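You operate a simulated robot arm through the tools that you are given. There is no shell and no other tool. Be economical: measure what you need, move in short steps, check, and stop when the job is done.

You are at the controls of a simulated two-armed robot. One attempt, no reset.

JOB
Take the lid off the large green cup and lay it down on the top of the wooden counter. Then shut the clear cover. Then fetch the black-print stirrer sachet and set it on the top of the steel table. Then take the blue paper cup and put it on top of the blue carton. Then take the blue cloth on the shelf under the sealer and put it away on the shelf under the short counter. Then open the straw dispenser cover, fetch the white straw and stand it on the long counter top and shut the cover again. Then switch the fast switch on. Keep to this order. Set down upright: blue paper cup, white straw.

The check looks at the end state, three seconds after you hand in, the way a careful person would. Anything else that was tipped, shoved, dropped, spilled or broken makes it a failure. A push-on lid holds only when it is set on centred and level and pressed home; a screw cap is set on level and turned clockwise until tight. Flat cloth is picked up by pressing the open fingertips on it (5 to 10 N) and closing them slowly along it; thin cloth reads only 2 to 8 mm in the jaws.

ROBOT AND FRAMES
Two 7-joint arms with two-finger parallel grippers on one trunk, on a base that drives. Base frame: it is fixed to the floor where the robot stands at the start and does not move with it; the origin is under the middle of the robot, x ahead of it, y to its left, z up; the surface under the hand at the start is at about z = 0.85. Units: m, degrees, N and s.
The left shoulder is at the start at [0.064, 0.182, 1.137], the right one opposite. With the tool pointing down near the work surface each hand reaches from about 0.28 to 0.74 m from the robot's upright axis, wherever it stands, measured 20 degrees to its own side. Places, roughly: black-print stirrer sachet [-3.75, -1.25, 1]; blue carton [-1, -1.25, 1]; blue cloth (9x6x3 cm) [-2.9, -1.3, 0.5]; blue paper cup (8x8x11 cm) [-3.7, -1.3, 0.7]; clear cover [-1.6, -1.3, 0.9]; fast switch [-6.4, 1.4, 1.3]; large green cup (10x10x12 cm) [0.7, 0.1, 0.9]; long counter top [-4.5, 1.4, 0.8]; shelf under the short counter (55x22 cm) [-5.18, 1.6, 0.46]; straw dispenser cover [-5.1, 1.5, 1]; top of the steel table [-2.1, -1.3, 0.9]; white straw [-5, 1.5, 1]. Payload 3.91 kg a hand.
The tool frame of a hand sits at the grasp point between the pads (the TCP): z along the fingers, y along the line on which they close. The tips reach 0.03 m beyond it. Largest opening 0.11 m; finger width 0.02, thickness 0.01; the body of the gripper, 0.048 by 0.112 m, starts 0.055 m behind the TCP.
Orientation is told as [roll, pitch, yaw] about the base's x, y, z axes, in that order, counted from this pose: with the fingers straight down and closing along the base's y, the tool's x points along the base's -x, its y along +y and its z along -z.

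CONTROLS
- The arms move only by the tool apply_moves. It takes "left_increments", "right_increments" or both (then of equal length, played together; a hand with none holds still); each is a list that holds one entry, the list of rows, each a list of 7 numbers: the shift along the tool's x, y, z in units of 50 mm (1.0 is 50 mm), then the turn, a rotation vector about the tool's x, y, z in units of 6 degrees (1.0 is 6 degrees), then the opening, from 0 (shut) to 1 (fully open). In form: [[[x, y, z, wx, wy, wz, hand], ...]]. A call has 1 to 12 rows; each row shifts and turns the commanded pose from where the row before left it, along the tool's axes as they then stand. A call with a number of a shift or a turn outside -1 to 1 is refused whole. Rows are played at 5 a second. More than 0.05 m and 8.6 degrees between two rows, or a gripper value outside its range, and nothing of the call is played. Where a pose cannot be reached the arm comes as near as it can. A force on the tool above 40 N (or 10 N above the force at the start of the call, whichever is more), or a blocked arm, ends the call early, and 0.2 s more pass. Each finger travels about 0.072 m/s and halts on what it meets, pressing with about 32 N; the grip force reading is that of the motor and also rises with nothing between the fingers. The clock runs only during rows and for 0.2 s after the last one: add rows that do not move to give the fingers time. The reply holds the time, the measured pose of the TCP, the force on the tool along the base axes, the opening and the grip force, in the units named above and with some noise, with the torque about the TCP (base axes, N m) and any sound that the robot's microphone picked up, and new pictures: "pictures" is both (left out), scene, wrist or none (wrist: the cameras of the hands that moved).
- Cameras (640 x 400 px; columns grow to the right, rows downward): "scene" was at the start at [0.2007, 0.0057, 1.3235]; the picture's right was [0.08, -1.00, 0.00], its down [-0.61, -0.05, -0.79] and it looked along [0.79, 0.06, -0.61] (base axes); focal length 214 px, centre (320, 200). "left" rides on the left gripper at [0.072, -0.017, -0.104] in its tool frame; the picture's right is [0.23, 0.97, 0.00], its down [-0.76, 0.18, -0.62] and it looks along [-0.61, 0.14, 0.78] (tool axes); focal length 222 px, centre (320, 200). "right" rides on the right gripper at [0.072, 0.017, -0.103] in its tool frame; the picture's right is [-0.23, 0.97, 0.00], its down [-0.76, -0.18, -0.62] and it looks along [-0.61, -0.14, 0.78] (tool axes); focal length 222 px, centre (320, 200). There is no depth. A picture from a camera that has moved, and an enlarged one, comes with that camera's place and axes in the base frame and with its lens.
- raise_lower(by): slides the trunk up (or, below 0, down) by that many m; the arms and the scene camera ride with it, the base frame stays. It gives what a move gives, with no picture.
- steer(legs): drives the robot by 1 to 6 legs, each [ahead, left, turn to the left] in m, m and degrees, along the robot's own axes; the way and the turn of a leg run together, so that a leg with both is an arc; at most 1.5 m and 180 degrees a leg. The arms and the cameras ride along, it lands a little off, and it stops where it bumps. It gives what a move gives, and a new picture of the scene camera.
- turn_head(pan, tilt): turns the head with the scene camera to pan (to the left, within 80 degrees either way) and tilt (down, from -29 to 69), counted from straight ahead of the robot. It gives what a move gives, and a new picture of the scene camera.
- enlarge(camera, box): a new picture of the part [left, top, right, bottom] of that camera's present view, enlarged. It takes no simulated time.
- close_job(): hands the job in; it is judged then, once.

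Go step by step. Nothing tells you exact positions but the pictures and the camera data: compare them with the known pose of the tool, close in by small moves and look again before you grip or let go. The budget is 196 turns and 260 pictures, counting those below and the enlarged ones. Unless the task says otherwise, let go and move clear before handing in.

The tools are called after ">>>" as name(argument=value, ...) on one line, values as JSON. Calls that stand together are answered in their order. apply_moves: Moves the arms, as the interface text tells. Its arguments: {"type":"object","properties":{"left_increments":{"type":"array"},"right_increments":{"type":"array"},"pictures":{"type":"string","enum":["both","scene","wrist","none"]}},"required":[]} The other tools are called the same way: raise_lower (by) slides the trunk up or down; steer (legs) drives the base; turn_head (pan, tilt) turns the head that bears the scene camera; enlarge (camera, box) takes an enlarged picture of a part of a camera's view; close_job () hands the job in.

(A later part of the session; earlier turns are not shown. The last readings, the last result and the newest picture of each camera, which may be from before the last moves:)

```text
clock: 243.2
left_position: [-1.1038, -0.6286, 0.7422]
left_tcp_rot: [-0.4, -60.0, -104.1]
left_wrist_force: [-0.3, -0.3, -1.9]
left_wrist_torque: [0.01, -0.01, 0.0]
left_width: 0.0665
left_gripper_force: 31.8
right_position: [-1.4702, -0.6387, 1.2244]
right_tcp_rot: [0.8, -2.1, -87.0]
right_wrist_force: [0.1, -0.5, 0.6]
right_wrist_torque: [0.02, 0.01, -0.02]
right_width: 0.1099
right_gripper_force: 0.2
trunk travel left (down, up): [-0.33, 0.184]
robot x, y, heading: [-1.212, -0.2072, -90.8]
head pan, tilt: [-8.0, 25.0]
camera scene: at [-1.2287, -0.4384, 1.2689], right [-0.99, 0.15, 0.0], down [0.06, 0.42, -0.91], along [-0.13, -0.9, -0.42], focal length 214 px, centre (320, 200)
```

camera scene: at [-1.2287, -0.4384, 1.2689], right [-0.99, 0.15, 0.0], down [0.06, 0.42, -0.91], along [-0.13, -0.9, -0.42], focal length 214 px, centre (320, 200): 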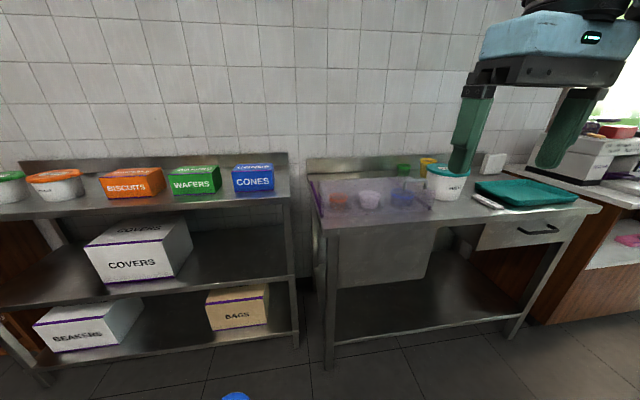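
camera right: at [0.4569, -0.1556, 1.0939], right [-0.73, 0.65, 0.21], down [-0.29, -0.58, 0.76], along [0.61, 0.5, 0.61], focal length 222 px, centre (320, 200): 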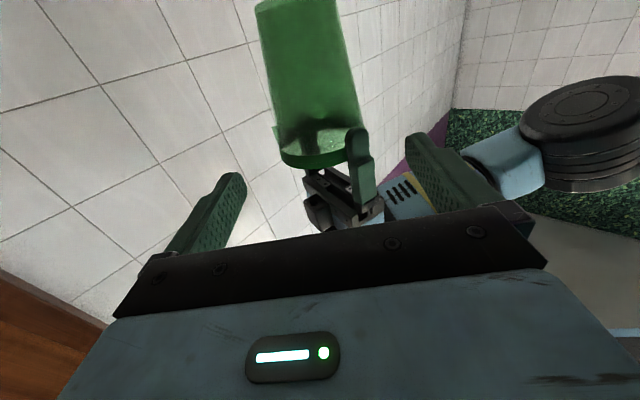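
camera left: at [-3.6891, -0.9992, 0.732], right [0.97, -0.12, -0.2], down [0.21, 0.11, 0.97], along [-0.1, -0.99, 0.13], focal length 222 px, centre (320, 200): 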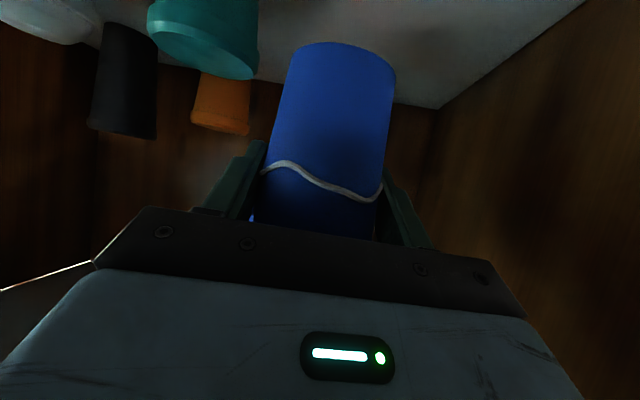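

The cup looks sound. Now I raise the trunk and look at the blue "CONES" carton from up high.

>>> raise_lower(by=0.18)

>>> turn_head(pan=10, tilt=35)

>>> enlarge(camera="scene", box=[240, 80, 400, 180])

```text
clock: 245.2
left_position: [-1.1035, -0.6287, 0.9218]
left_tcp_rot: [-0.4, -59.8, -104.0]
left_wrist_force: [0.2, -0.7, -2.1]
left_wrist_torque: [-0.01, 0.01, 0.02]
left_width: 0.0666
left_gripper_force: 32.0
right_position: [-1.47, -0.6389, 1.4045]
right_tcp_rot: [0.7, -2.0, -87.0]
right_wrist_force: [0.0, -0.3, -0.6]
right_wrist_torque: [0.03, 0.0, 0.0]
right_width: 0.1098
right_gripper_force: 0.0
trunk travel left (down, up): [-0.51, 0.004]
robot x, y, heading: [-1.2139, -0.2052, -90.4]
head pan, tilt: [-8.0, 25.0]
```

```text
clock: 246.0
left_position: [-1.1042, -0.6289, 0.9215]
left_tcp_rot: [-0.4, -59.9, -103.9]
left_wrist_force: [0.1, -0.6, -2.3]
left_wrist_torque: [-0.02, 0.03, 0.03]
left_width: 0.0664
left_gripper_force: 31.9
right_position: [-1.4687, -0.6376, 1.4056]
right_tcp_rot: [0.6, -2.1, -87.0]
right_wrist_force: [0.0, -0.2, -0.8]
right_wrist_torque: [0.02, 0.06, 0.03]
right_width: 0.1102
right_gripper_force: 0.1
trunk travel left (down, up): [-0.51, 0.004]
robot x, y, heading: [-1.2116, -0.2073, -90.5]
head pan, tilt: [10.0, 35.0]
camera scene: at [-1.1995, -0.3118, 1.4577], right [-0.99, -0.16, 0.0], down [-0.09, 0.57, -0.82], along [0.13, -0.81, -0.57], focal length 214 px, centre (320, 200)
```

scene: 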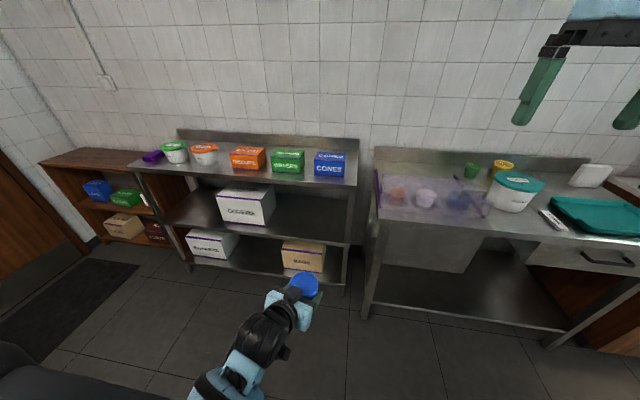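

```text
4.00 times, centred on (320, 130) of scene
camera zoom: at [-1.1995, -0.3118, 1.4577], right [-0.99, -0.16, 0.0], down [-0.09, 0.57, -0.82], along [0.13, -0.81, -0.57], focal length 858 px, centre (320, 480)
```

zoom: 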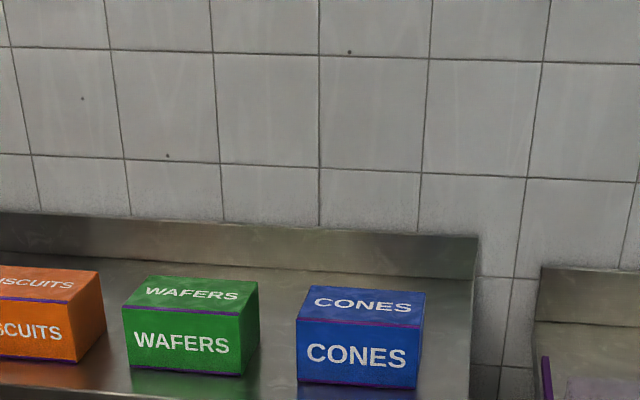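

The carton top is at about [-1.085, -1.335, 1.01]. I raise the cup to above that height and then drive nearer.

>>> apply_moves(left_increments=[[[-0.76, 0.07, -0.12, 0, 0, 0, 0.58], [-0.76, 0.07, -0.12, 0, 0, 0, 0.58], [-0.76, 0.07, -0.12, 0, 0, 0, 0.58], [-0.76, 0.07, -0.12, 0, 0, 0, 0.58], [-0.76, 0.07, -0.12, 0, 0, 0, 0.58], [-0.76, 0.07, -0.12, 0, 0, 0, 0.58], [-0.76, 0.07, -0.12, 0, 0, 0, 0.58], [0, 0, 0, 0, 0, 0, 0.58]]], pictures="none")

>>> steer(legs=[[0.4, 0, 0.5]])

>>> enlarge(camera="scene", box=[240, 80, 400, 180])

```text
clock: 247.8
left_position: [-1.1029, -0.7274, 1.174]
left_tcp_rot: [-0.4, -59.9, -104.0]
left_wrist_force: [0.5, -0.3, -2.9]
left_wrist_torque: [0.0, 0.0, 0.02]
left_width: 0.0666
left_gripper_force: 31.6
right_position: [-1.4692, -0.6371, 1.4053]
right_tcp_rot: [0.8, -2.1, -87.0]
right_wrist_force: [-0.1, 0.3, -1.4]
right_wrist_torque: [0.02, 0.01, -0.01]
right_width: 0.11
right_gripper_force: 0.0
trunk travel left (down, up): [-0.51, 0.004]
robot x, y, heading: [-1.2117, -0.2086, -90.7]
head pan, tilt: [10.0, 35.0]
```

```text
clock: 250.3
left_position: [-1.1008, -1.1233, 1.174]
left_tcp_rot: [-0.4, -59.9, -103.5]
left_wrist_force: [0.3, -0.6, -2.9]
left_wrist_torque: [-0.03, 0.0, -0.02]
left_width: 0.0667
left_gripper_force: 31.8
right_position: [-1.4671, -1.0354, 1.4061]
right_tcp_rot: [0.7, -2.2, -86.5]
right_wrist_force: [0.1, 0.3, 0.7]
right_wrist_torque: [0.0, -0.03, 0.0]
right_width: 0.1101
right_gripper_force: 0.1
trunk travel left (down, up): [-0.51, 0.004]
robot x, y, heading: [-1.2136, -0.6037, -90.0]
head pan, tilt: [10.0, 35.0]
camera scene: at [-1.2005, -0.7075, 1.4577], right [-0.98, -0.17, 0.0], down [-0.1, 0.56, -0.82], along [0.14, -0.81, -0.57], focal length 214 px, centre (320, 200)
```

scene: 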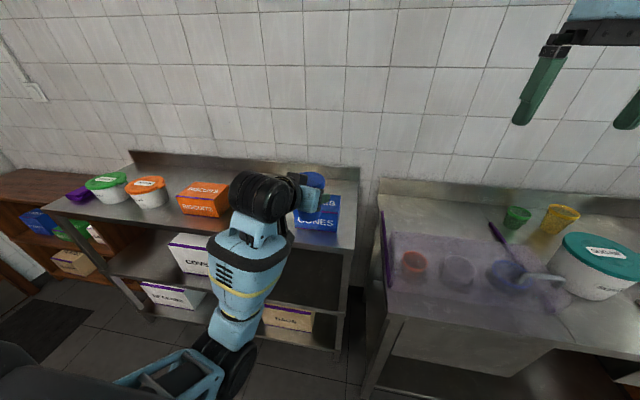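

```text
4.00 times, centred on (320, 130) of scene
camera zoom: at [-1.2005, -0.7075, 1.4577], right [-0.98, -0.17, 0.0], down [-0.1, 0.56, -0.82], along [0.14, -0.81, -0.57], focal length 858 px, centre (320, 480)
```

zoom: 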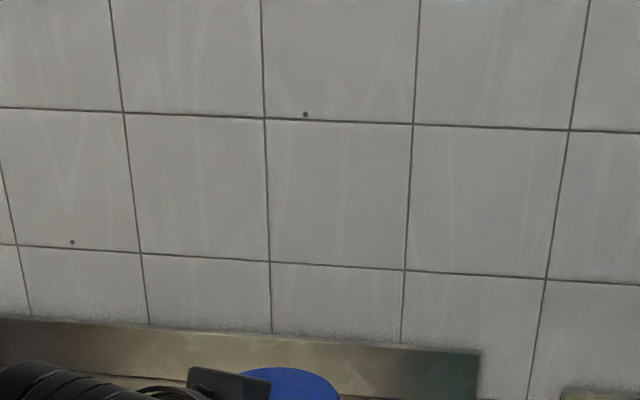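

>>> enlarge(camera="scene", box=[240, 150, 400, 250])

>>> enlarge(camera="left", box=[0, 0, 640, 400])

```text
4.00 times, centred on (320, 200) of scene
camera zoom: at [-1.2005, -0.7075, 1.4577], right [-0.98, -0.17, 0.0], down [-0.1, 0.56, -0.82], along [0.14, -0.81, -0.57], focal length 858 px, centre (320, 200)
```

zoom: 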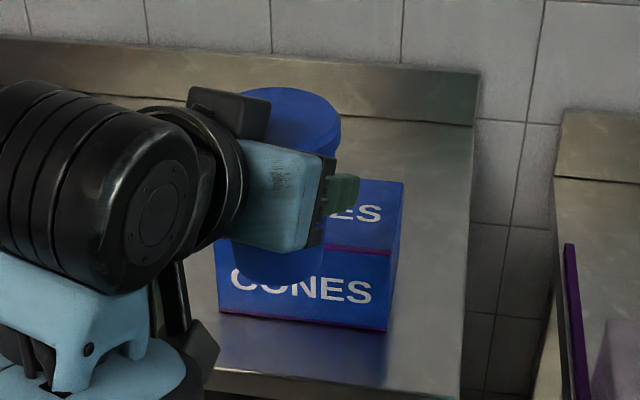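

```text
1.00 times, centred on (320, 200) of left (not enlarged: the box is as wide or as high as the picture)
camera zoom: at [-1.0863, -0.9972, 1.1638], right [0.97, -0.12, -0.2], down [0.21, 0.11, 0.97], along [-0.1, -0.99, 0.13], focal length 222 px, centre (320, 200)
```

zoom: 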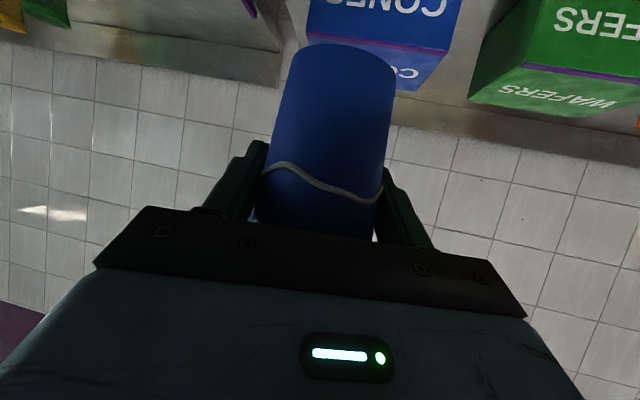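

Carton top: x −1.163…−1.02, y −1.26…−1.355, z ≈ 1.025. I bring the cup over its centre [-1.09, -1.305].

>>> apply_moves(left_increments=[[[-0.43, 0.265, 0.74, 0, 0, 0, 0.58], [-0.43, 0.265, 0.74, 0, 0, 0, 0.58], [-0.43, 0.265, 0.74, 0, 0, 0, 0.58], [-0.43, 0.265, 0.74, 0, 0, 0, 0.58], [0, 0, 0, 0, 0, 0, 0.58]]], pictures="wrist")

>>> turn_head(pan=5, tilt=30)

>>> enlarge(camera="scene", box=[200, 130, 360, 230])

```text
clock: 251.5
left_position: [-1.0897, -1.3024, 1.174]
left_tcp_rot: [-0.4, -60.0, -103.6]
left_wrist_force: [0.1, 0.4, -2.7]
left_wrist_torque: [0.02, 0.04, 0.01]
left_width: 0.0663
left_gripper_force: 32.2
right_position: [-1.4665, -1.036, 1.4059]
right_tcp_rot: [0.7, -2.2, -86.5]
right_wrist_force: [0.6, 0.4, 0.1]
right_wrist_torque: [0.03, -0.01, 0.0]
right_width: 0.1099
right_gripper_force: 0.0
trunk travel left (down, up): [-0.51, 0.004]
robot x, y, heading: [-1.22, -0.6056, -90.1]
head pan, tilt: [10.0, 35.0]
camera left: at [-1.0757, -1.1756, 1.1635], right [0.97, -0.12, -0.2], down [0.21, 0.11, 0.97], along [-0.1, -0.99, 0.13], focal length 222 px, centre (320, 200)
```

left: 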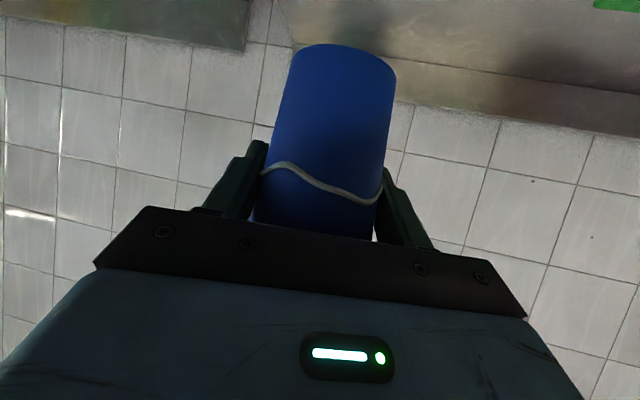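

```text
clock: 252.2
left_position: [-1.0911, -1.3025, 1.1737]
left_tcp_rot: [-0.4, -59.9, -103.5]
left_wrist_force: [-0.3, 0.2, -1.6]
left_wrist_torque: [0.0, 0.0, 0.02]
left_width: 0.0662
left_gripper_force: 32.1
right_position: [-1.4682, -1.0368, 1.4047]
right_tcp_rot: [0.7, -2.1, -86.5]
right_wrist_force: [0.2, -0.1, -0.3]
right_wrist_torque: [-0.01, 0.0, 0.0]
right_width: 0.1101
right_gripper_force: 0.0
trunk travel left (down, up): [-0.51, 0.004]
robot x, y, heading: [-1.2199, -0.6011, -89.8]
head pan, tilt: [5.0, 30.0]
camera scene: at [-1.2078, -0.7112, 1.4654], right [-1.0, -0.09, 0.0], down [-0.04, 0.5, -0.87], along [0.08, -0.86, -0.5], focal length 214 px, centre (320, 200)
```

scene: 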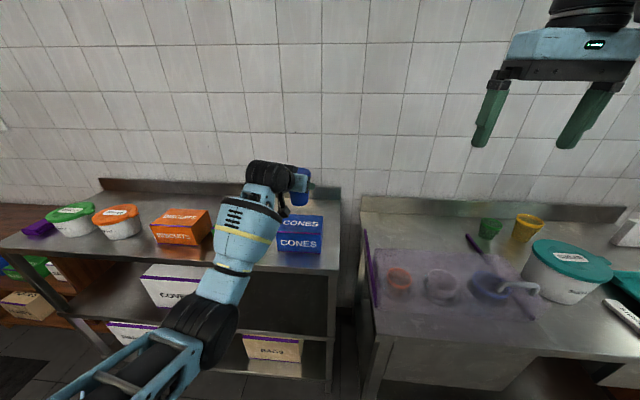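

```text
4.00 times, centred on (280, 180) of scene
camera zoom: at [-1.2078, -0.7112, 1.4654], right [-1.0, -0.09, 0.0], down [-0.04, 0.5, -0.87], along [0.08, -0.86, -0.5], focal length 858 px, centre (480, 280)
```

zoom: 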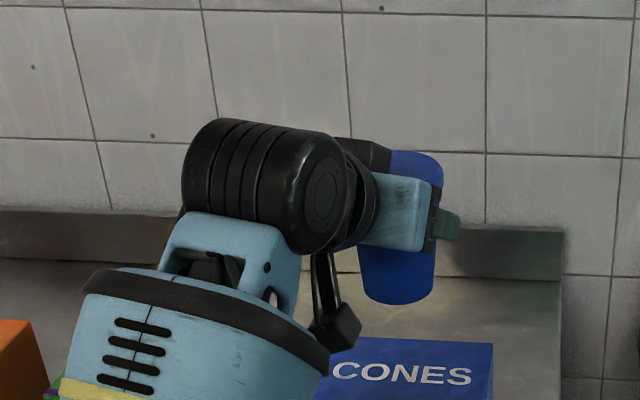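

The cup hangs over the carton's centre. I lower it until it touches.

>>> apply_moves(left_increments=[[[0.43, 0, 0.25, 0, 0, 0, 0.58], [0.43, 0, 0.25, 0, 0, 0, 0.58], [0.17, 0, 0.1, 0, 0, 0, 0.58], [0.06, 0, 0.035, 0, 0, 0, 0.58], [0, 0, 0, 0, 0, 0, 0.58]]], pictures="none")

>>> enlarge(camera="scene", box=[220, 160, 380, 260])

```text
clock: 253.3
left_position: [-1.0912, -1.3019, 1.112]
left_tcp_rot: [-0.3, -59.9, -103.5]
left_wrist_force: [0.2, 0.5, -2.4]
left_wrist_torque: [0.01, 0.01, -0.02]
left_width: 0.0663
left_gripper_force: 31.3
right_position: [-1.4682, -1.0358, 1.4068]
right_tcp_rot: [0.8, -2.1, -86.6]
right_wrist_force: [0.4, -0.2, -0.1]
right_wrist_torque: [0.01, -0.01, 0.01]
right_width: 0.1103
right_gripper_force: 0.1
trunk travel left (down, up): [-0.51, 0.004]
robot x, y, heading: [-1.2158, -0.6053, -89.9]
head pan, tilt: [5.0, 30.0]
```

```text
4.00 times, centred on (300, 210) of scene
camera zoom: at [-1.2079, -0.7113, 1.4654], right [-1.0, -0.09, 0.0], down [-0.04, 0.5, -0.87], along [0.07, -0.86, -0.5], focal length 858 px, centre (400, 160)
```

zoom: 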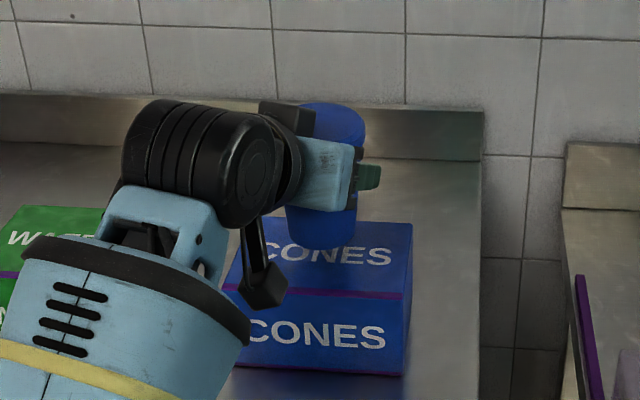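

>>> apply_moves(left_increments=[[[0.06, 0, 0.035, 0, 0, 0, 0.58], [0.06, 0, 0.035, 0, 0, 0, 0.58], [0.06, 0, 0.035, 0, 0, 0, 0.58], [0, 0, 0, 0, 0, 0, 0.58]]], pictures="none")

```text
clock: 254.3
left_position: [-1.0902, -1.3032, 1.1016]
left_tcp_rot: [-0.4, -59.8, -103.5]
left_wrist_force: [-0.1, 0.3, -1.8]
left_wrist_torque: [0.0, -0.04, 0.02]
left_width: 0.0664
left_gripper_force: 32.4
right_position: [-1.4683, -1.0373, 1.4055]
right_tcp_rot: [0.7, -2.2, -86.5]
right_wrist_force: [-0.5, 0.0, 0.2]
right_wrist_torque: [-0.03, 0.01, 0.02]
right_width: 0.1099
right_gripper_force: 0.1
trunk travel left (down, up): [-0.51, 0.004]
robot x, y, heading: [-1.2179, -0.6037, -90.2]
head pan, tilt: [5.0, 30.0]
```

>>> apply_moves(left_increments=[[[0.06, 0, 0.035, 0, 0, 0, 0.58], [0.06, 0, 0.035, 0, 0, 0, 0.58], [0.06, 0, 0.035, 0, 0, 0, 0.58], [0, 0, 0, 0, 0, 0, 0.58]]], pictures="none")

>>> enlarge(camera="scene", box=[260, 170, 340, 220])

```text
clock: 255.3
left_position: [-1.0922, -1.3023, 1.0905]
left_tcp_rot: [-0.2, -59.9, -103.4]
left_wrist_force: [-0.3, 0.6, -3.0]
left_wrist_torque: [0.01, -0.04, 0.01]
left_width: 0.0666
left_gripper_force: 32.4
right_position: [-1.4698, -1.0361, 1.4061]
right_tcp_rot: [0.7, -2.1, -86.5]
right_wrist_force: [0.3, 0.1, -0.4]
right_wrist_torque: [0.01, 0.01, -0.02]
right_width: 0.11
right_gripper_force: 0.0
trunk travel left (down, up): [-0.51, 0.004]
robot x, y, heading: [-1.2168, -0.6048, -90.2]
head pan, tilt: [5.0, 30.0]
```

```text
8.00 times, centred on (300, 195) of scene
camera zoom: at [-1.2079, -0.7113, 1.4654], right [-1.0, -0.09, 0.0], down [-0.04, 0.5, -0.87], along [0.07, -0.86, -0.5], focal length 1716 px, centre (480, 240)
```

zoom: 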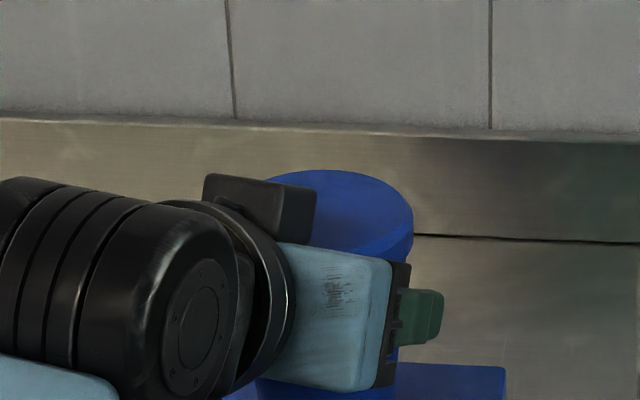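

>>> apply_moves(left_increments=[[[0.06, 0, 0.035, 0, 0, 0, 0.58], [0.06, 0, 0.035, 0, 0, 0, 0.58], [0, 0, 0, 0, 0, 0, 0.58]]], pictures="none")

>>> enlarge(camera="scene", box=[240, 180, 340, 242])

```text
clock: 256.1
left_position: [-1.0907, -1.3008, 1.0888]
left_tcp_rot: [-0.3, -60.4, -103.7]
left_wrist_force: [1.1, -2.8, 14.9]
left_wrist_torque: [0.12, 0.19, -0.04]
left_width: 0.0666
left_gripper_force: 32.1
right_position: [-1.4672, -1.0346, 1.4073]
right_tcp_rot: [0.6, -2.3, -86.5]
right_wrist_force: [-0.2, 0.1, -1.5]
right_wrist_torque: [0.0, 0.02, 0.01]
right_width: 0.11
right_gripper_force: 0.1
trunk travel left (down, up): [-0.51, 0.004]
robot x, y, heading: [-1.2131, -0.6028, -90.1]
head pan, tilt: [5.0, 30.0]
```

```text
6.40 times, centred on (290, 211) of scene
camera zoom: at [-1.2079, -0.7093, 1.4659], right [-1.0, -0.09, 0.0], down [-0.04, 0.5, -0.87], along [0.07, -0.86, -0.5], focal length 1373 px, centre (512, 130)
```

zoom: 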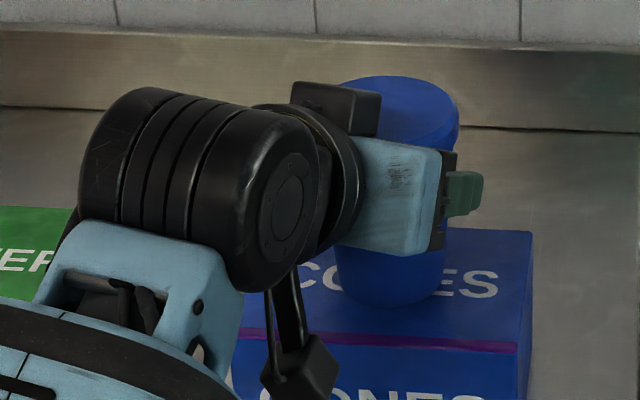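

The cup stands on the carton (17 N contact), well centred. I ease, open, and draw back along the fingers.

>>> apply_moves(left_increments=[[[-0.03, 0, -0.015, 0, 0, 0, 0.58], [0, 0, 0, 0, 0, 0, 0.7], [0, 0, 0, 0, 0, 0, 0.85], [0, 0, 0, 0, 0, 0, 1], [0, 0, 0, 0, 0, 0, 1], [0, 0, -0.2, 0, 0, 0, 1], [0, 0, -0.5, 0, 0, 0, 1], [0, 0, -0.8, 0, 0, 0, 1], [0, 0, -0.9, 0, 0, 0, 1], [0, 0, -0.9, 0, 0, 0, 1]]], pictures="both")

>>> enlarge(camera="scene", box=[220, 160, 380, 260])

```text
clock: 258.4
left_position: [-1.0561, -1.1627, 1.1689]
left_tcp_rot: [-0.4, -59.8, -103.6]
left_wrist_force: [-0.8, -0.5, -0.1]
left_wrist_torque: [-0.02, 0.04, 0.01]
left_width: 0.1099
left_gripper_force: 0.1
right_position: [-1.467, -1.0357, 1.407]
right_tcp_rot: [0.8, -2.2, -86.5]
right_wrist_force: [-0.5, 0.3, 0.0]
right_wrist_torque: [-0.01, -0.04, -0.02]
right_width: 0.1101
right_gripper_force: 0.0
trunk travel left (down, up): [-0.51, 0.004]
robot x, y, heading: [-1.2162, -0.6047, -90.0]
head pan, tilt: [5.0, 30.0]
camera scene: at [-1.2076, -0.7101, 1.4656], right [-1.0, -0.09, 0.0], down [-0.04, 0.5, -0.87], along [0.07, -0.86, -0.5], focal length 214 px, centre (320, 200)
camera left: at [-1.0415, -1.0368, 1.1581], right [0.97, -0.12, -0.2], down [0.21, 0.11, 0.97], along [-0.1, -0.99, 0.13], focal length 222 px, centre (320, 200)
```

scene: 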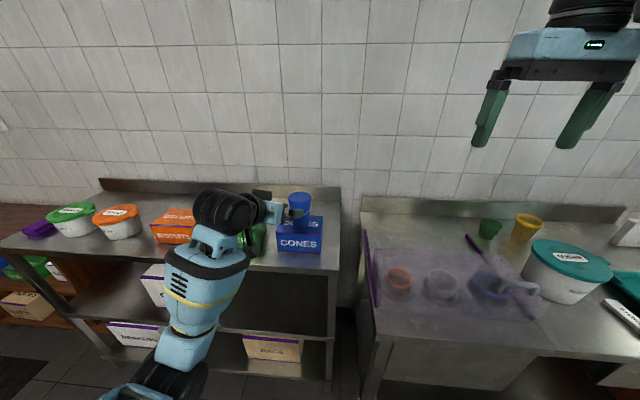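
left: 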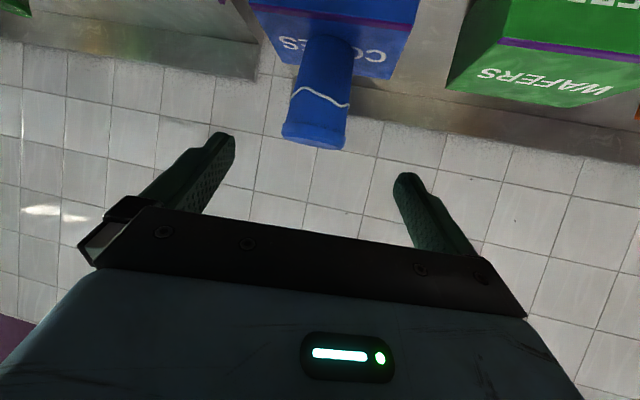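

```text
4.00 times, centred on (300, 210) of scene
camera zoom: at [-1.2076, -0.7101, 1.4656], right [-1.0, -0.09, 0.0], down [-0.04, 0.5, -0.87], along [0.07, -0.86, -0.5], focal length 858 px, centre (400, 160)
```

zoom: 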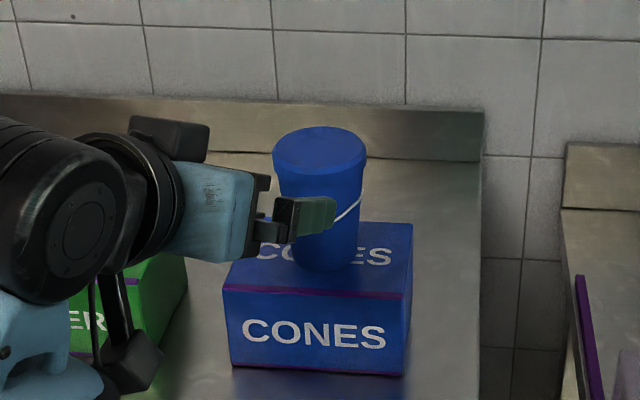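

Task four done: the cup stands upright on the carton. Next the blue cloth on the shelf under the sealer near [-2.9, -1.3, 0.5].

>>> steer(legs=[[-0.45, 0, 0], [0, -0.9, 0], [0, -0.85, 0]])

>>> raise_lower(by=-0.4)

>>> turn_head(pan=0, tilt=25)

```text
clock: 276.4
left_position: [-2.8061, -0.706, 1.1689]
left_tcp_rot: [-0.4, -59.8, -103.5]
left_wrist_force: [-0.1, 0.0, -0.1]
left_wrist_torque: [0.02, -0.01, -0.03]
left_width: 0.1101
left_gripper_force: 0.1
right_position: [-3.2182, -0.5771, 1.4056]
right_tcp_rot: [0.7, -2.1, -86.6]
right_wrist_force: [-0.1, -0.1, -1.0]
right_wrist_torque: [-0.01, 0.0, 0.01]
right_width: 0.1099
right_gripper_force: 0.1
trunk travel left (down, up): [-0.51, 0.004]
robot x, y, heading: [-2.9654, -0.1443, -90.2]
head pan, tilt: [5.0, 30.0]
camera scene: at [-2.9578, -0.2531, 1.4655], right [-1.0, -0.09, 0.0], down [-0.04, 0.5, -0.87], along [0.07, -0.86, -0.5], focal length 214 px, centre (320, 200)
```

scene: 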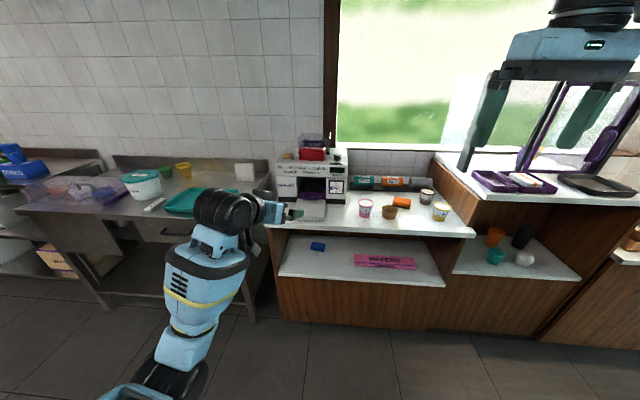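

```text
clock: 280.2
left_position: [-2.8072, -0.7057, 0.7695]
left_tcp_rot: [-0.4, -59.9, -103.6]
left_wrist_force: [-0.5, -0.2, 0.8]
left_wrist_torque: [0.0, 0.01, 0.0]
left_width: 0.1098
left_gripper_force: 0.1
right_position: [-3.2175, -0.6588, 0.9157]
right_tcp_rot: [1.6, 11.0, -86.5]
right_wrist_force: [1.1, -0.3, 0.1]
right_wrist_torque: [0.01, -0.01, 0.01]
right_width: 0.1099
right_gripper_force: 0.0
trunk travel left (down, up): [-0.11, 0.404]
robot x, y, heading: [-2.9665, -0.1447, -90.1]
head pan, tilt: [5.0, 30.0]
```

```text
clock: 280.9
left_position: [-2.8052, -0.7072, 0.7684]
left_tcp_rot: [-0.3, -59.8, -103.6]
left_wrist_force: [-0.5, -0.4, 0.2]
left_wrist_torque: [0.0, 0.0, -0.01]
left_width: 0.11
left_gripper_force: 0.0
right_position: [-3.2183, -0.6593, 0.916]
right_tcp_rot: [1.5, 10.8, -86.5]
right_wrist_force: [0.7, -0.3, -0.3]
right_wrist_torque: [0.04, -0.03, 0.01]
right_width: 0.1101
right_gripper_force: 0.2
trunk travel left (down, up): [-0.11, 0.404]
robot x, y, heading: [-2.9655, -0.1451, -90.3]
head pan, tilt: [0.0, 25.0]
camera scene: at [-2.966, -0.4539, 1.0272], right [-1.0, 0.0, 0.0], down [0.0, 0.42, -0.91], along [0.0, -0.91, -0.42], focal length 214 px, centre (320, 200)
```

scene: 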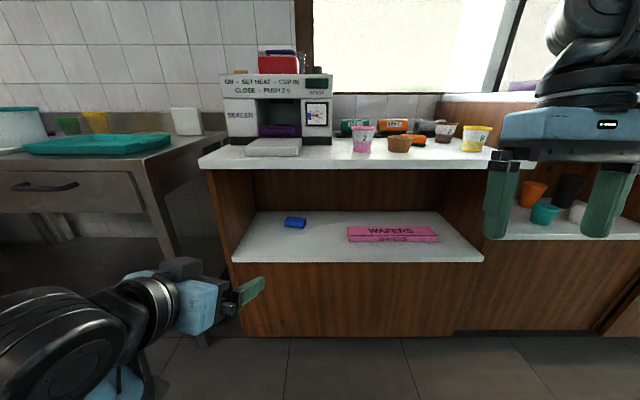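

>>> enlarge(camera="scene", box=[220, 180, 380, 280])

>>> turn_head(pan=0, tilt=0)

```text
4.00 times, centred on (300, 230) of scene
camera zoom: at [-2.966, -0.4539, 1.0272], right [-1.0, 0.0, 0.0], down [0.0, 0.42, -0.91], along [0.0, -0.91, -0.42], focal length 858 px, centre (400, 80)
```

zoom: 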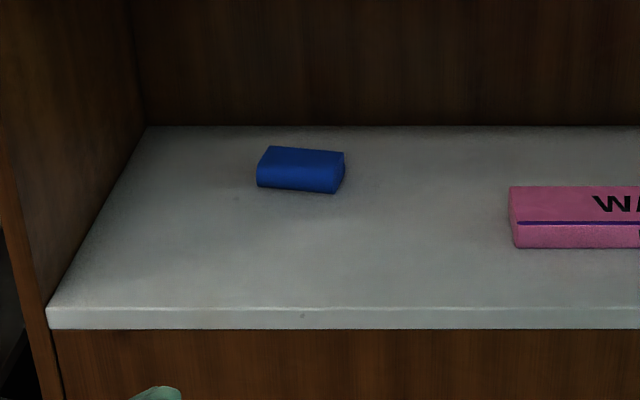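

```text
clock: 281.7
left_position: [-2.8072, -0.707, 0.7679]
left_tcp_rot: [-0.3, -59.9, -103.6]
left_wrist_force: [0.3, -0.7, 0.2]
left_wrist_torque: [-0.01, 0.0, 0.01]
left_width: 0.1098
left_gripper_force: 0.1
right_position: [-3.2186, -0.6596, 0.916]
right_tcp_rot: [1.5, 10.9, -86.4]
right_wrist_force: [-0.1, -0.2, -0.5]
right_wrist_torque: [0.0, 0.0, -0.01]
right_width: 0.1104
right_gripper_force: 0.0
trunk travel left (down, up): [-0.11, 0.404]
robot x, y, heading: [-2.9669, -0.1502, -90.1]
head pan, tilt: [0.0, 0.0]
camera scene: at [-2.966, -0.4518, 1.0675], right [-1.0, 0.0, 0.0], down [0.0, 0.0, -1.0], along [0.0, -1.0, 0.0], focal length 214 px, centre (320, 200)
```

scene: 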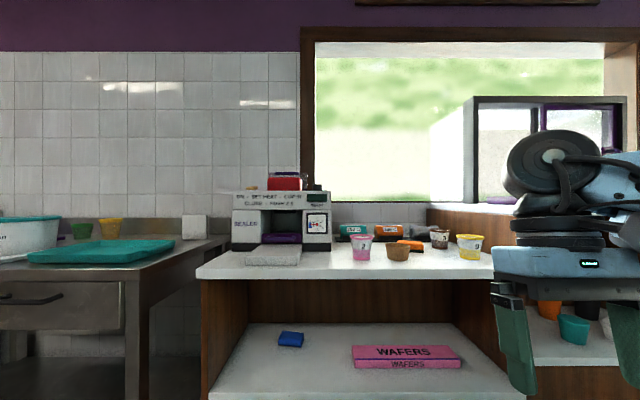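

The folded cloth lies at about [-2.86, -1.25], top z roughly 0.53, long side nearly across my heading. I tilt the left hand to 45° down and pull the right hand in and down.

>>> apply_moves(left_increments=[[[0, 0, 0, 0, 0.9, 0, 1], [0, 0, 0, 0, 0.8, -0.6, 1], [0, 0, 0, 0, 0.8, 0, 1], [0, 0, 0, 0, 0, 0, 1], [0, 0, 0, 0, 0, 0, 1]]], right_increments=[[[0.3, -0.3, 0.8, 0, 0, 0, 1], [0.3, -0.3, 0.8, 0, 0, 0, 1], [0.7, 0, 0.3, 0, 0, 0, 1], [0.7, 0, 0.3, 0, 0, 0, 1], [0.7, 0, 0, 0, 0, 0, 1]]], pictures="none")

>>> raise_lower(by=-0.08)

>>> turn_head(pan=-10, tilt=35)

```text
clock: 282.9
left_position: [-2.8069, -0.7063, 0.7691]
left_tcp_rot: [-4.2, -44.9, -98.7]
left_wrist_force: [-1.0, -0.2, -0.4]
left_wrist_torque: [0.0, 0.02, 0.04]
left_width: 0.1099
left_gripper_force: 0.0
right_position: [-3.2552, -0.5066, 0.8324]
right_tcp_rot: [1.5, 10.9, -86.6]
right_wrist_force: [0.6, -1.3, -1.0]
right_wrist_torque: [-0.06, -0.02, 0.01]
right_width: 0.11
right_gripper_force: 0.0
trunk travel left (down, up): [-0.11, 0.404]
robot x, y, heading: [-2.9665, -0.1463, -90.4]
head pan, tilt: [0.0, 0.0]
```

```text
clock: 284.1
left_position: [-2.8063, -0.7065, 0.6884]
left_tcp_rot: [-4.2, -44.7, -98.7]
left_wrist_force: [-0.1, 0.1, -0.9]
left_wrist_torque: [0.0, 0.01, 0.0]
left_width: 0.1101
left_gripper_force: 0.1
right_position: [-3.2528, -0.5071, 0.753]
right_tcp_rot: [1.5, 10.8, -86.4]
right_wrist_force: [-0.3, 0.0, 0.4]
right_wrist_torque: [0.03, 0.0, 0.03]
right_width: 0.1101
right_gripper_force: 0.0
trunk travel left (down, up): [-0.03, 0.484]
robot x, y, heading: [-2.9687, -0.1475, -90.0]
head pan, tilt: [0.0, 0.0]
```

```text
clock: 285.1
left_position: [-2.8079, -0.707, 0.6882]
left_tcp_rot: [-4.2, -44.8, -98.8]
left_wrist_force: [0.2, 0.4, 0.0]
left_wrist_torque: [0.01, 0.03, -0.03]
left_width: 0.1102
left_gripper_force: 0.1
right_position: [-3.2536, -0.5091, 0.7516]
right_tcp_rot: [1.5, 11.0, -86.4]
right_wrist_force: [-0.1, 0.3, -0.5]
right_wrist_torque: [0.03, -0.01, 0.02]
right_width: 0.1095
right_gripper_force: 0.0
trunk travel left (down, up): [-0.03, 0.484]
robot x, y, heading: [-2.9664, -0.1476, -90.1]
head pan, tilt: [-10.0, 35.0]
camera scene: at [-2.9813, -0.4763, 0.9273], right [-0.98, 0.18, 0.0], down [0.1, 0.56, -0.82], along [-0.14, -0.81, -0.57], focal length 214 px, centre (320, 200)
```

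scene: 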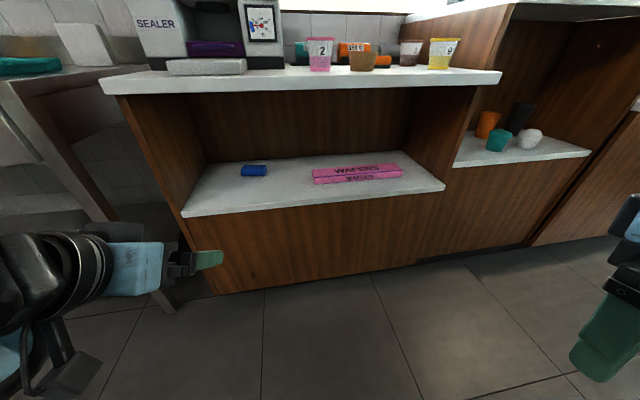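

Cloth at about [-2.853, -1.265, 0.545]. I lower the hand so that it passes under the counter and drive up short of the cloth.

>>> apply_moves(left_increments=[[[0.57, 0, 0.57, 0, 0, 0, 1], [0.57, 0, 0.57, 0, 0, 0, 1], [0.5, 0, 0.5, 0, 0, 0, 1], [0, 0, 0, 0, 0, 0, 1]]], pictures="none")

>>> steer(legs=[[0.4, 0, 0]])

>>> enlarge(camera="left", box=[0, 0, 640, 400])

```text
clock: 286.1
left_position: [-2.8127, -0.7055, 0.5717]
left_tcp_rot: [-4.2, -44.8, -98.6]
left_wrist_force: [0.7, -0.1, 0.3]
left_wrist_torque: [0.03, -0.03, 0.01]
left_width: 0.1098
left_gripper_force: 0.1
right_position: [-3.254, -0.508, 0.7521]
right_tcp_rot: [1.5, 10.8, -86.5]
right_wrist_force: [-0.7, 0.2, -0.8]
right_wrist_torque: [0.0, 0.0, 0.0]
right_width: 0.11
right_gripper_force: 0.1
trunk travel left (down, up): [-0.03, 0.484]
robot x, y, heading: [-2.9661, -0.1453, -90.2]
head pan, tilt: [-10.0, 35.0]
```

```text
clock: 288.6
left_position: [-2.815, -1.1063, 0.573]
left_tcp_rot: [-4.3, -44.8, -98.8]
left_wrist_force: [0.3, -0.7, 0.0]
left_wrist_torque: [0.0, 0.0, -0.02]
left_width: 0.11
left_gripper_force: 0.1
right_position: [-3.2559, -0.9082, 0.7526]
right_tcp_rot: [1.5, 10.8, -86.6]
right_wrist_force: [-0.9, 0.5, 0.3]
right_wrist_torque: [0.0, 0.03, 0.0]
right_width: 0.1099
right_gripper_force: 0.0
trunk travel left (down, up): [-0.03, 0.484]
robot x, y, heading: [-2.964, -0.5482, -90.2]
head pan, tilt: [-10.0, 35.0]
camera scene: at [-2.9833, -0.8771, 0.9272], right [-0.98, 0.18, 0.0], down [0.1, 0.56, -0.82], along [-0.15, -0.81, -0.57], focal length 214 px, centre (320, 200)
```

scene: 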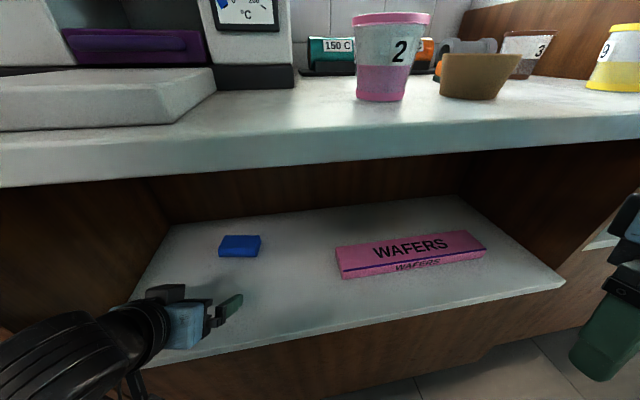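

```text
1.00 times, centred on (320, 200) of left (not enlarged: the box is as wide or as high as the picture)
camera zoom: at [-2.8042, -0.9818, 0.5958], right [0.98, -0.04, -0.21], down [0.2, -0.15, 0.97], along [-0.07, -0.99, -0.13], focal length 222 px, centre (320, 200)
```

zoom: 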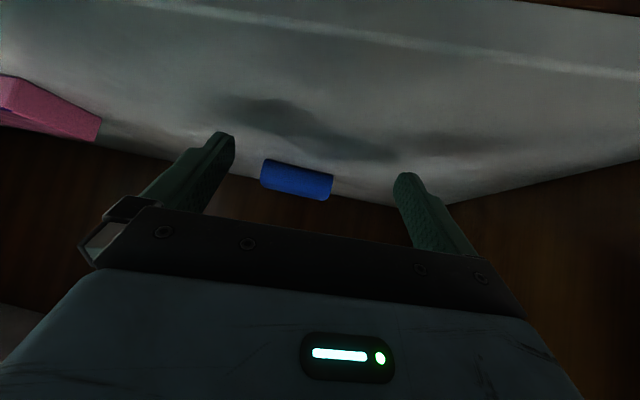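

Well triangulated: cloth centre [-2.86, -1.272, 0.537]. I advance most of the way at this height.

>>> apply_moves(left_increments=[[[-0.507, -0.157, 0.507, 0, 0, 0, 1], [-0.507, -0.157, 0.507, 0, 0, 0, 1], [-0.507, -0.157, 0.507, 0, 0, 0, 1], [0, 0, 0, 0, 0, 0, 1]]], pictures="both")

```text
clock: 289.6
left_position: [-2.8601, -1.2078, 0.574]
left_tcp_rot: [-4.2, -44.8, -98.9]
left_wrist_force: [-0.6, 0.6, 0.1]
left_wrist_torque: [0.03, -0.03, -0.01]
left_width: 0.1099
left_gripper_force: 0.0
right_position: [-3.2562, -0.9073, 0.7518]
right_tcp_rot: [1.5, 10.9, -86.7]
right_wrist_force: [-0.4, -0.3, -0.7]
right_wrist_torque: [0.0, 0.01, 0.01]
right_width: 0.1101
right_gripper_force: 0.1
trunk travel left (down, up): [-0.03, 0.484]
robot x, y, heading: [-2.9619, -0.5435, -90.0]
head pan, tilt: [-10.0, 35.0]
camera scene: at [-2.9833, -0.877, 0.9272], right [-0.98, 0.18, 0.0], down [0.1, 0.56, -0.82], along [-0.15, -0.81, -0.57], focal length 214 px, centre (320, 200)
camera left: at [-2.8497, -1.083, 0.5967], right [0.98, -0.04, -0.21], down [0.2, -0.14, 0.97], along [-0.07, -0.99, -0.13], focal length 222 px, centre (320, 200)
```

scene: 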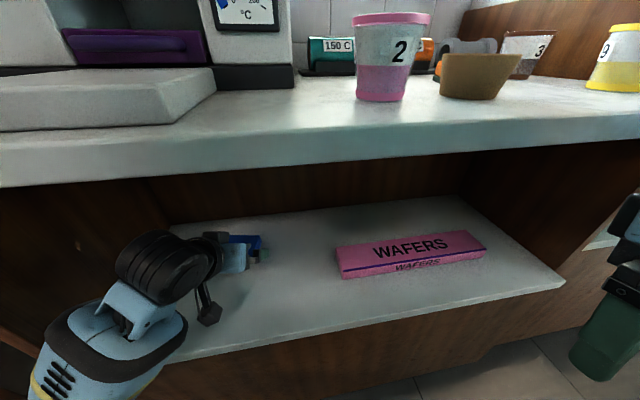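
left: 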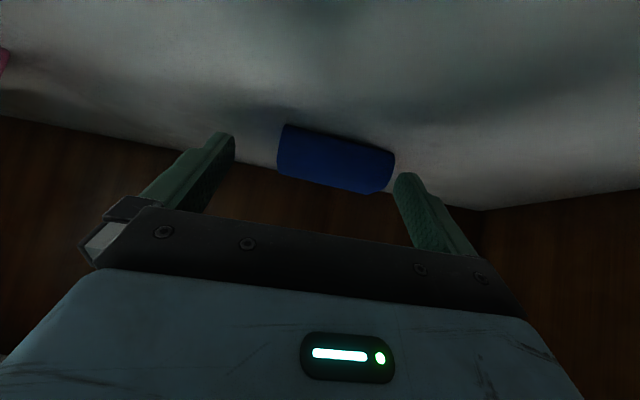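

I advance the rest and lower so the fingers straddle the folded cloth's ends.

>>> apply_moves(left_increments=[[[-0.2, 0.15, 0.3, 0, 0, 0, 1], [-0.18, 0.15, 0.35, 0, 0, 0, 1], [0, 0, 0.25, 0, 0, 0, 1], [0, 0, 0.2, 0, 0, 0, 1], [0, 0, 0, 0, 0, 0, 1]]], pictures="wrist")

>>> enlarge(camera="scene", box=[180, 200, 300, 275])

```text
clock: 290.8
left_position: [-2.8572, -1.2618, 0.5553]
left_tcp_rot: [-4.1, -46.0, -99.0]
left_wrist_force: [-0.6, 5.7, 9.8]
left_wrist_torque: [-0.11, -0.48, 0.32]
left_width: 0.1091
left_gripper_force: 0.1
right_position: [-3.2559, -0.9073, 0.7514]
right_tcp_rot: [1.5, 10.8, -86.6]
right_wrist_force: [0.2, -0.4, -0.3]
right_wrist_torque: [-0.02, -0.03, 0.01]
right_width: 0.1101
right_gripper_force: 0.0
trunk travel left (down, up): [-0.03, 0.484]
robot x, y, heading: [-2.9661, -0.5444, -90.3]
head pan, tilt: [-10.0, 35.0]
stopped in row 5 (left hand): the force on the tool passed its limit at 43 N (the readings are from after the stop); the commanded pose is now the measured one
camera left: at [-2.8459, -1.1361, 0.5766], right [0.98, -0.04, -0.21], down [0.21, -0.13, 0.97], along [-0.07, -0.99, -0.11], focal length 222 px, centre (320, 200)
```

left: 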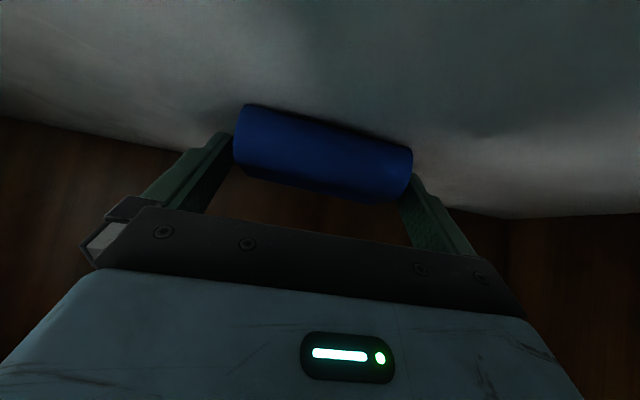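

```text
5.33 times, centred on (240, 238) of scene
camera zoom: at [-2.9829, -0.8755, 0.9275], right [-0.98, 0.18, 0.0], down [0.1, 0.56, -0.82], along [-0.14, -0.81, -0.57], focal length 1144 px, centre (747, 0)
```

zoom: 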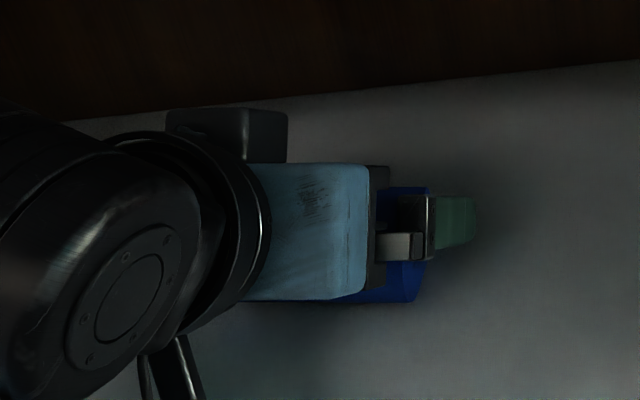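

The tips have met the shelf (z ≈ 0.527), and they straddle the 9 cm cloth. I ease up 3 mm and close slowly.

>>> apply_moves(left_increments=[[[-0.04, 0, -0.05, 0, 0, 0, 1], [0, 0, 0, 0, 0, 0, 0.9], [0, 0, 0, 0, 0, 0, 0.82], [0, 0, 0, 0, 0, 0, 0.75], [0, 0, 0, 0, 0, 0, 0.7], [0, 0, 0, 0, 0, 0, 0.65], [0, 0, 0, 0, 0, 0, 0.65]]], pictures="wrist")

```text
clock: 292.4
left_position: [-2.8566, -1.2609, 0.5557]
left_tcp_rot: [-4.2, -45.4, -98.9]
left_wrist_force: [-1.4, 0.3, 0.6]
left_wrist_torque: [0.05, -0.06, 0.02]
left_width: 0.0849
left_gripper_force: 31.8
right_position: [-3.2553, -0.9078, 0.7531]
right_tcp_rot: [1.4, 10.9, -86.6]
right_wrist_force: [-0.1, 0.3, 0.6]
right_wrist_torque: [-0.01, 0.02, 0.04]
right_width: 0.1097
right_gripper_force: 0.1
trunk travel left (down, up): [-0.03, 0.484]
robot x, y, heading: [-2.9701, -0.5477, -90.2]
head pan, tilt: [-10.0, 35.0]
camera left: at [-2.8459, -1.1358, 0.5772], right [0.98, -0.04, -0.21], down [0.21, -0.13, 0.97], along [-0.07, -0.99, -0.12], focal length 222 px, centre (320, 200)
```

left: 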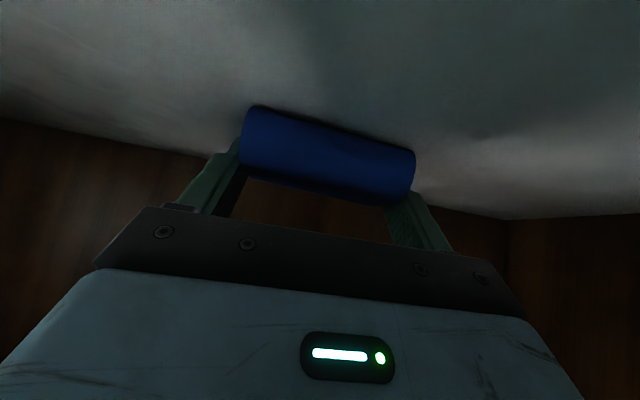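

Gripped at 8.5 cm. Test lift 2.5 cm, then draw it out.

>>> apply_moves(left_increments=[[[-0.15, 0, -0.15, 0, 0, 0, 0.65], [-0.2, 0, -0.2, 0, 0, 0, 0.65], [0, 0, 0, 0, 0, 0, 0.65]]], pictures="both")

```text
clock: 293.2
left_position: [-2.8549, -1.2608, 0.5803]
left_tcp_rot: [-4.1, -45.5, -98.9]
left_wrist_force: [-0.1, 0.3, -0.6]
left_wrist_torque: [-0.01, -0.01, -0.01]
left_width: 0.085
left_gripper_force: 31.5
right_position: [-3.2566, -0.9075, 0.7515]
right_tcp_rot: [1.4, 11.0, -86.6]
right_wrist_force: [0.3, 0.3, 0.1]
right_wrist_torque: [-0.02, 0.0, -0.03]
right_width: 0.1097
right_gripper_force: 0.1
trunk travel left (down, up): [-0.03, 0.484]
robot x, y, heading: [-2.9665, -0.5448, -90.3]
head pan, tilt: [-10.0, 35.0]
camera scene: at [-2.9829, -0.8765, 0.9272], right [-0.98, 0.18, 0.0], down [0.1, 0.56, -0.82], along [-0.14, -0.81, -0.57], focal length 214 px, centre (320, 200)
camera left: at [-2.8441, -1.1359, 0.6023], right [0.98, -0.04, -0.21], down [0.2, -0.13, 0.97], along [-0.07, -0.99, -0.12], focal length 222 px, centre (320, 200)
```

scene: 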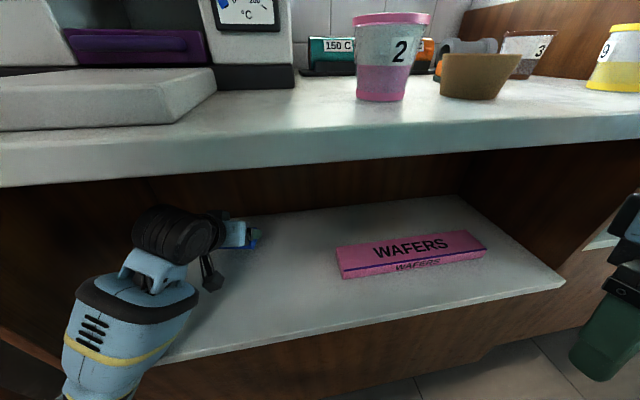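
left: 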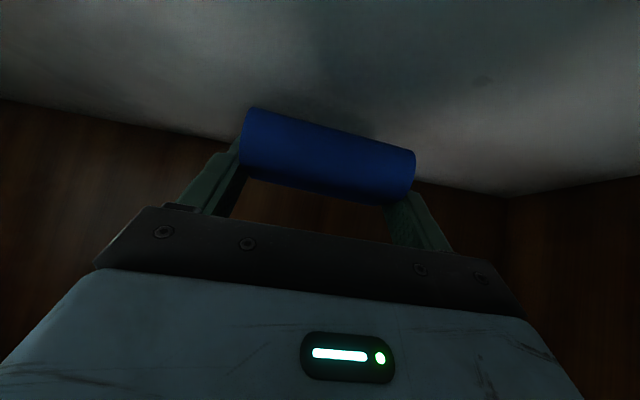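

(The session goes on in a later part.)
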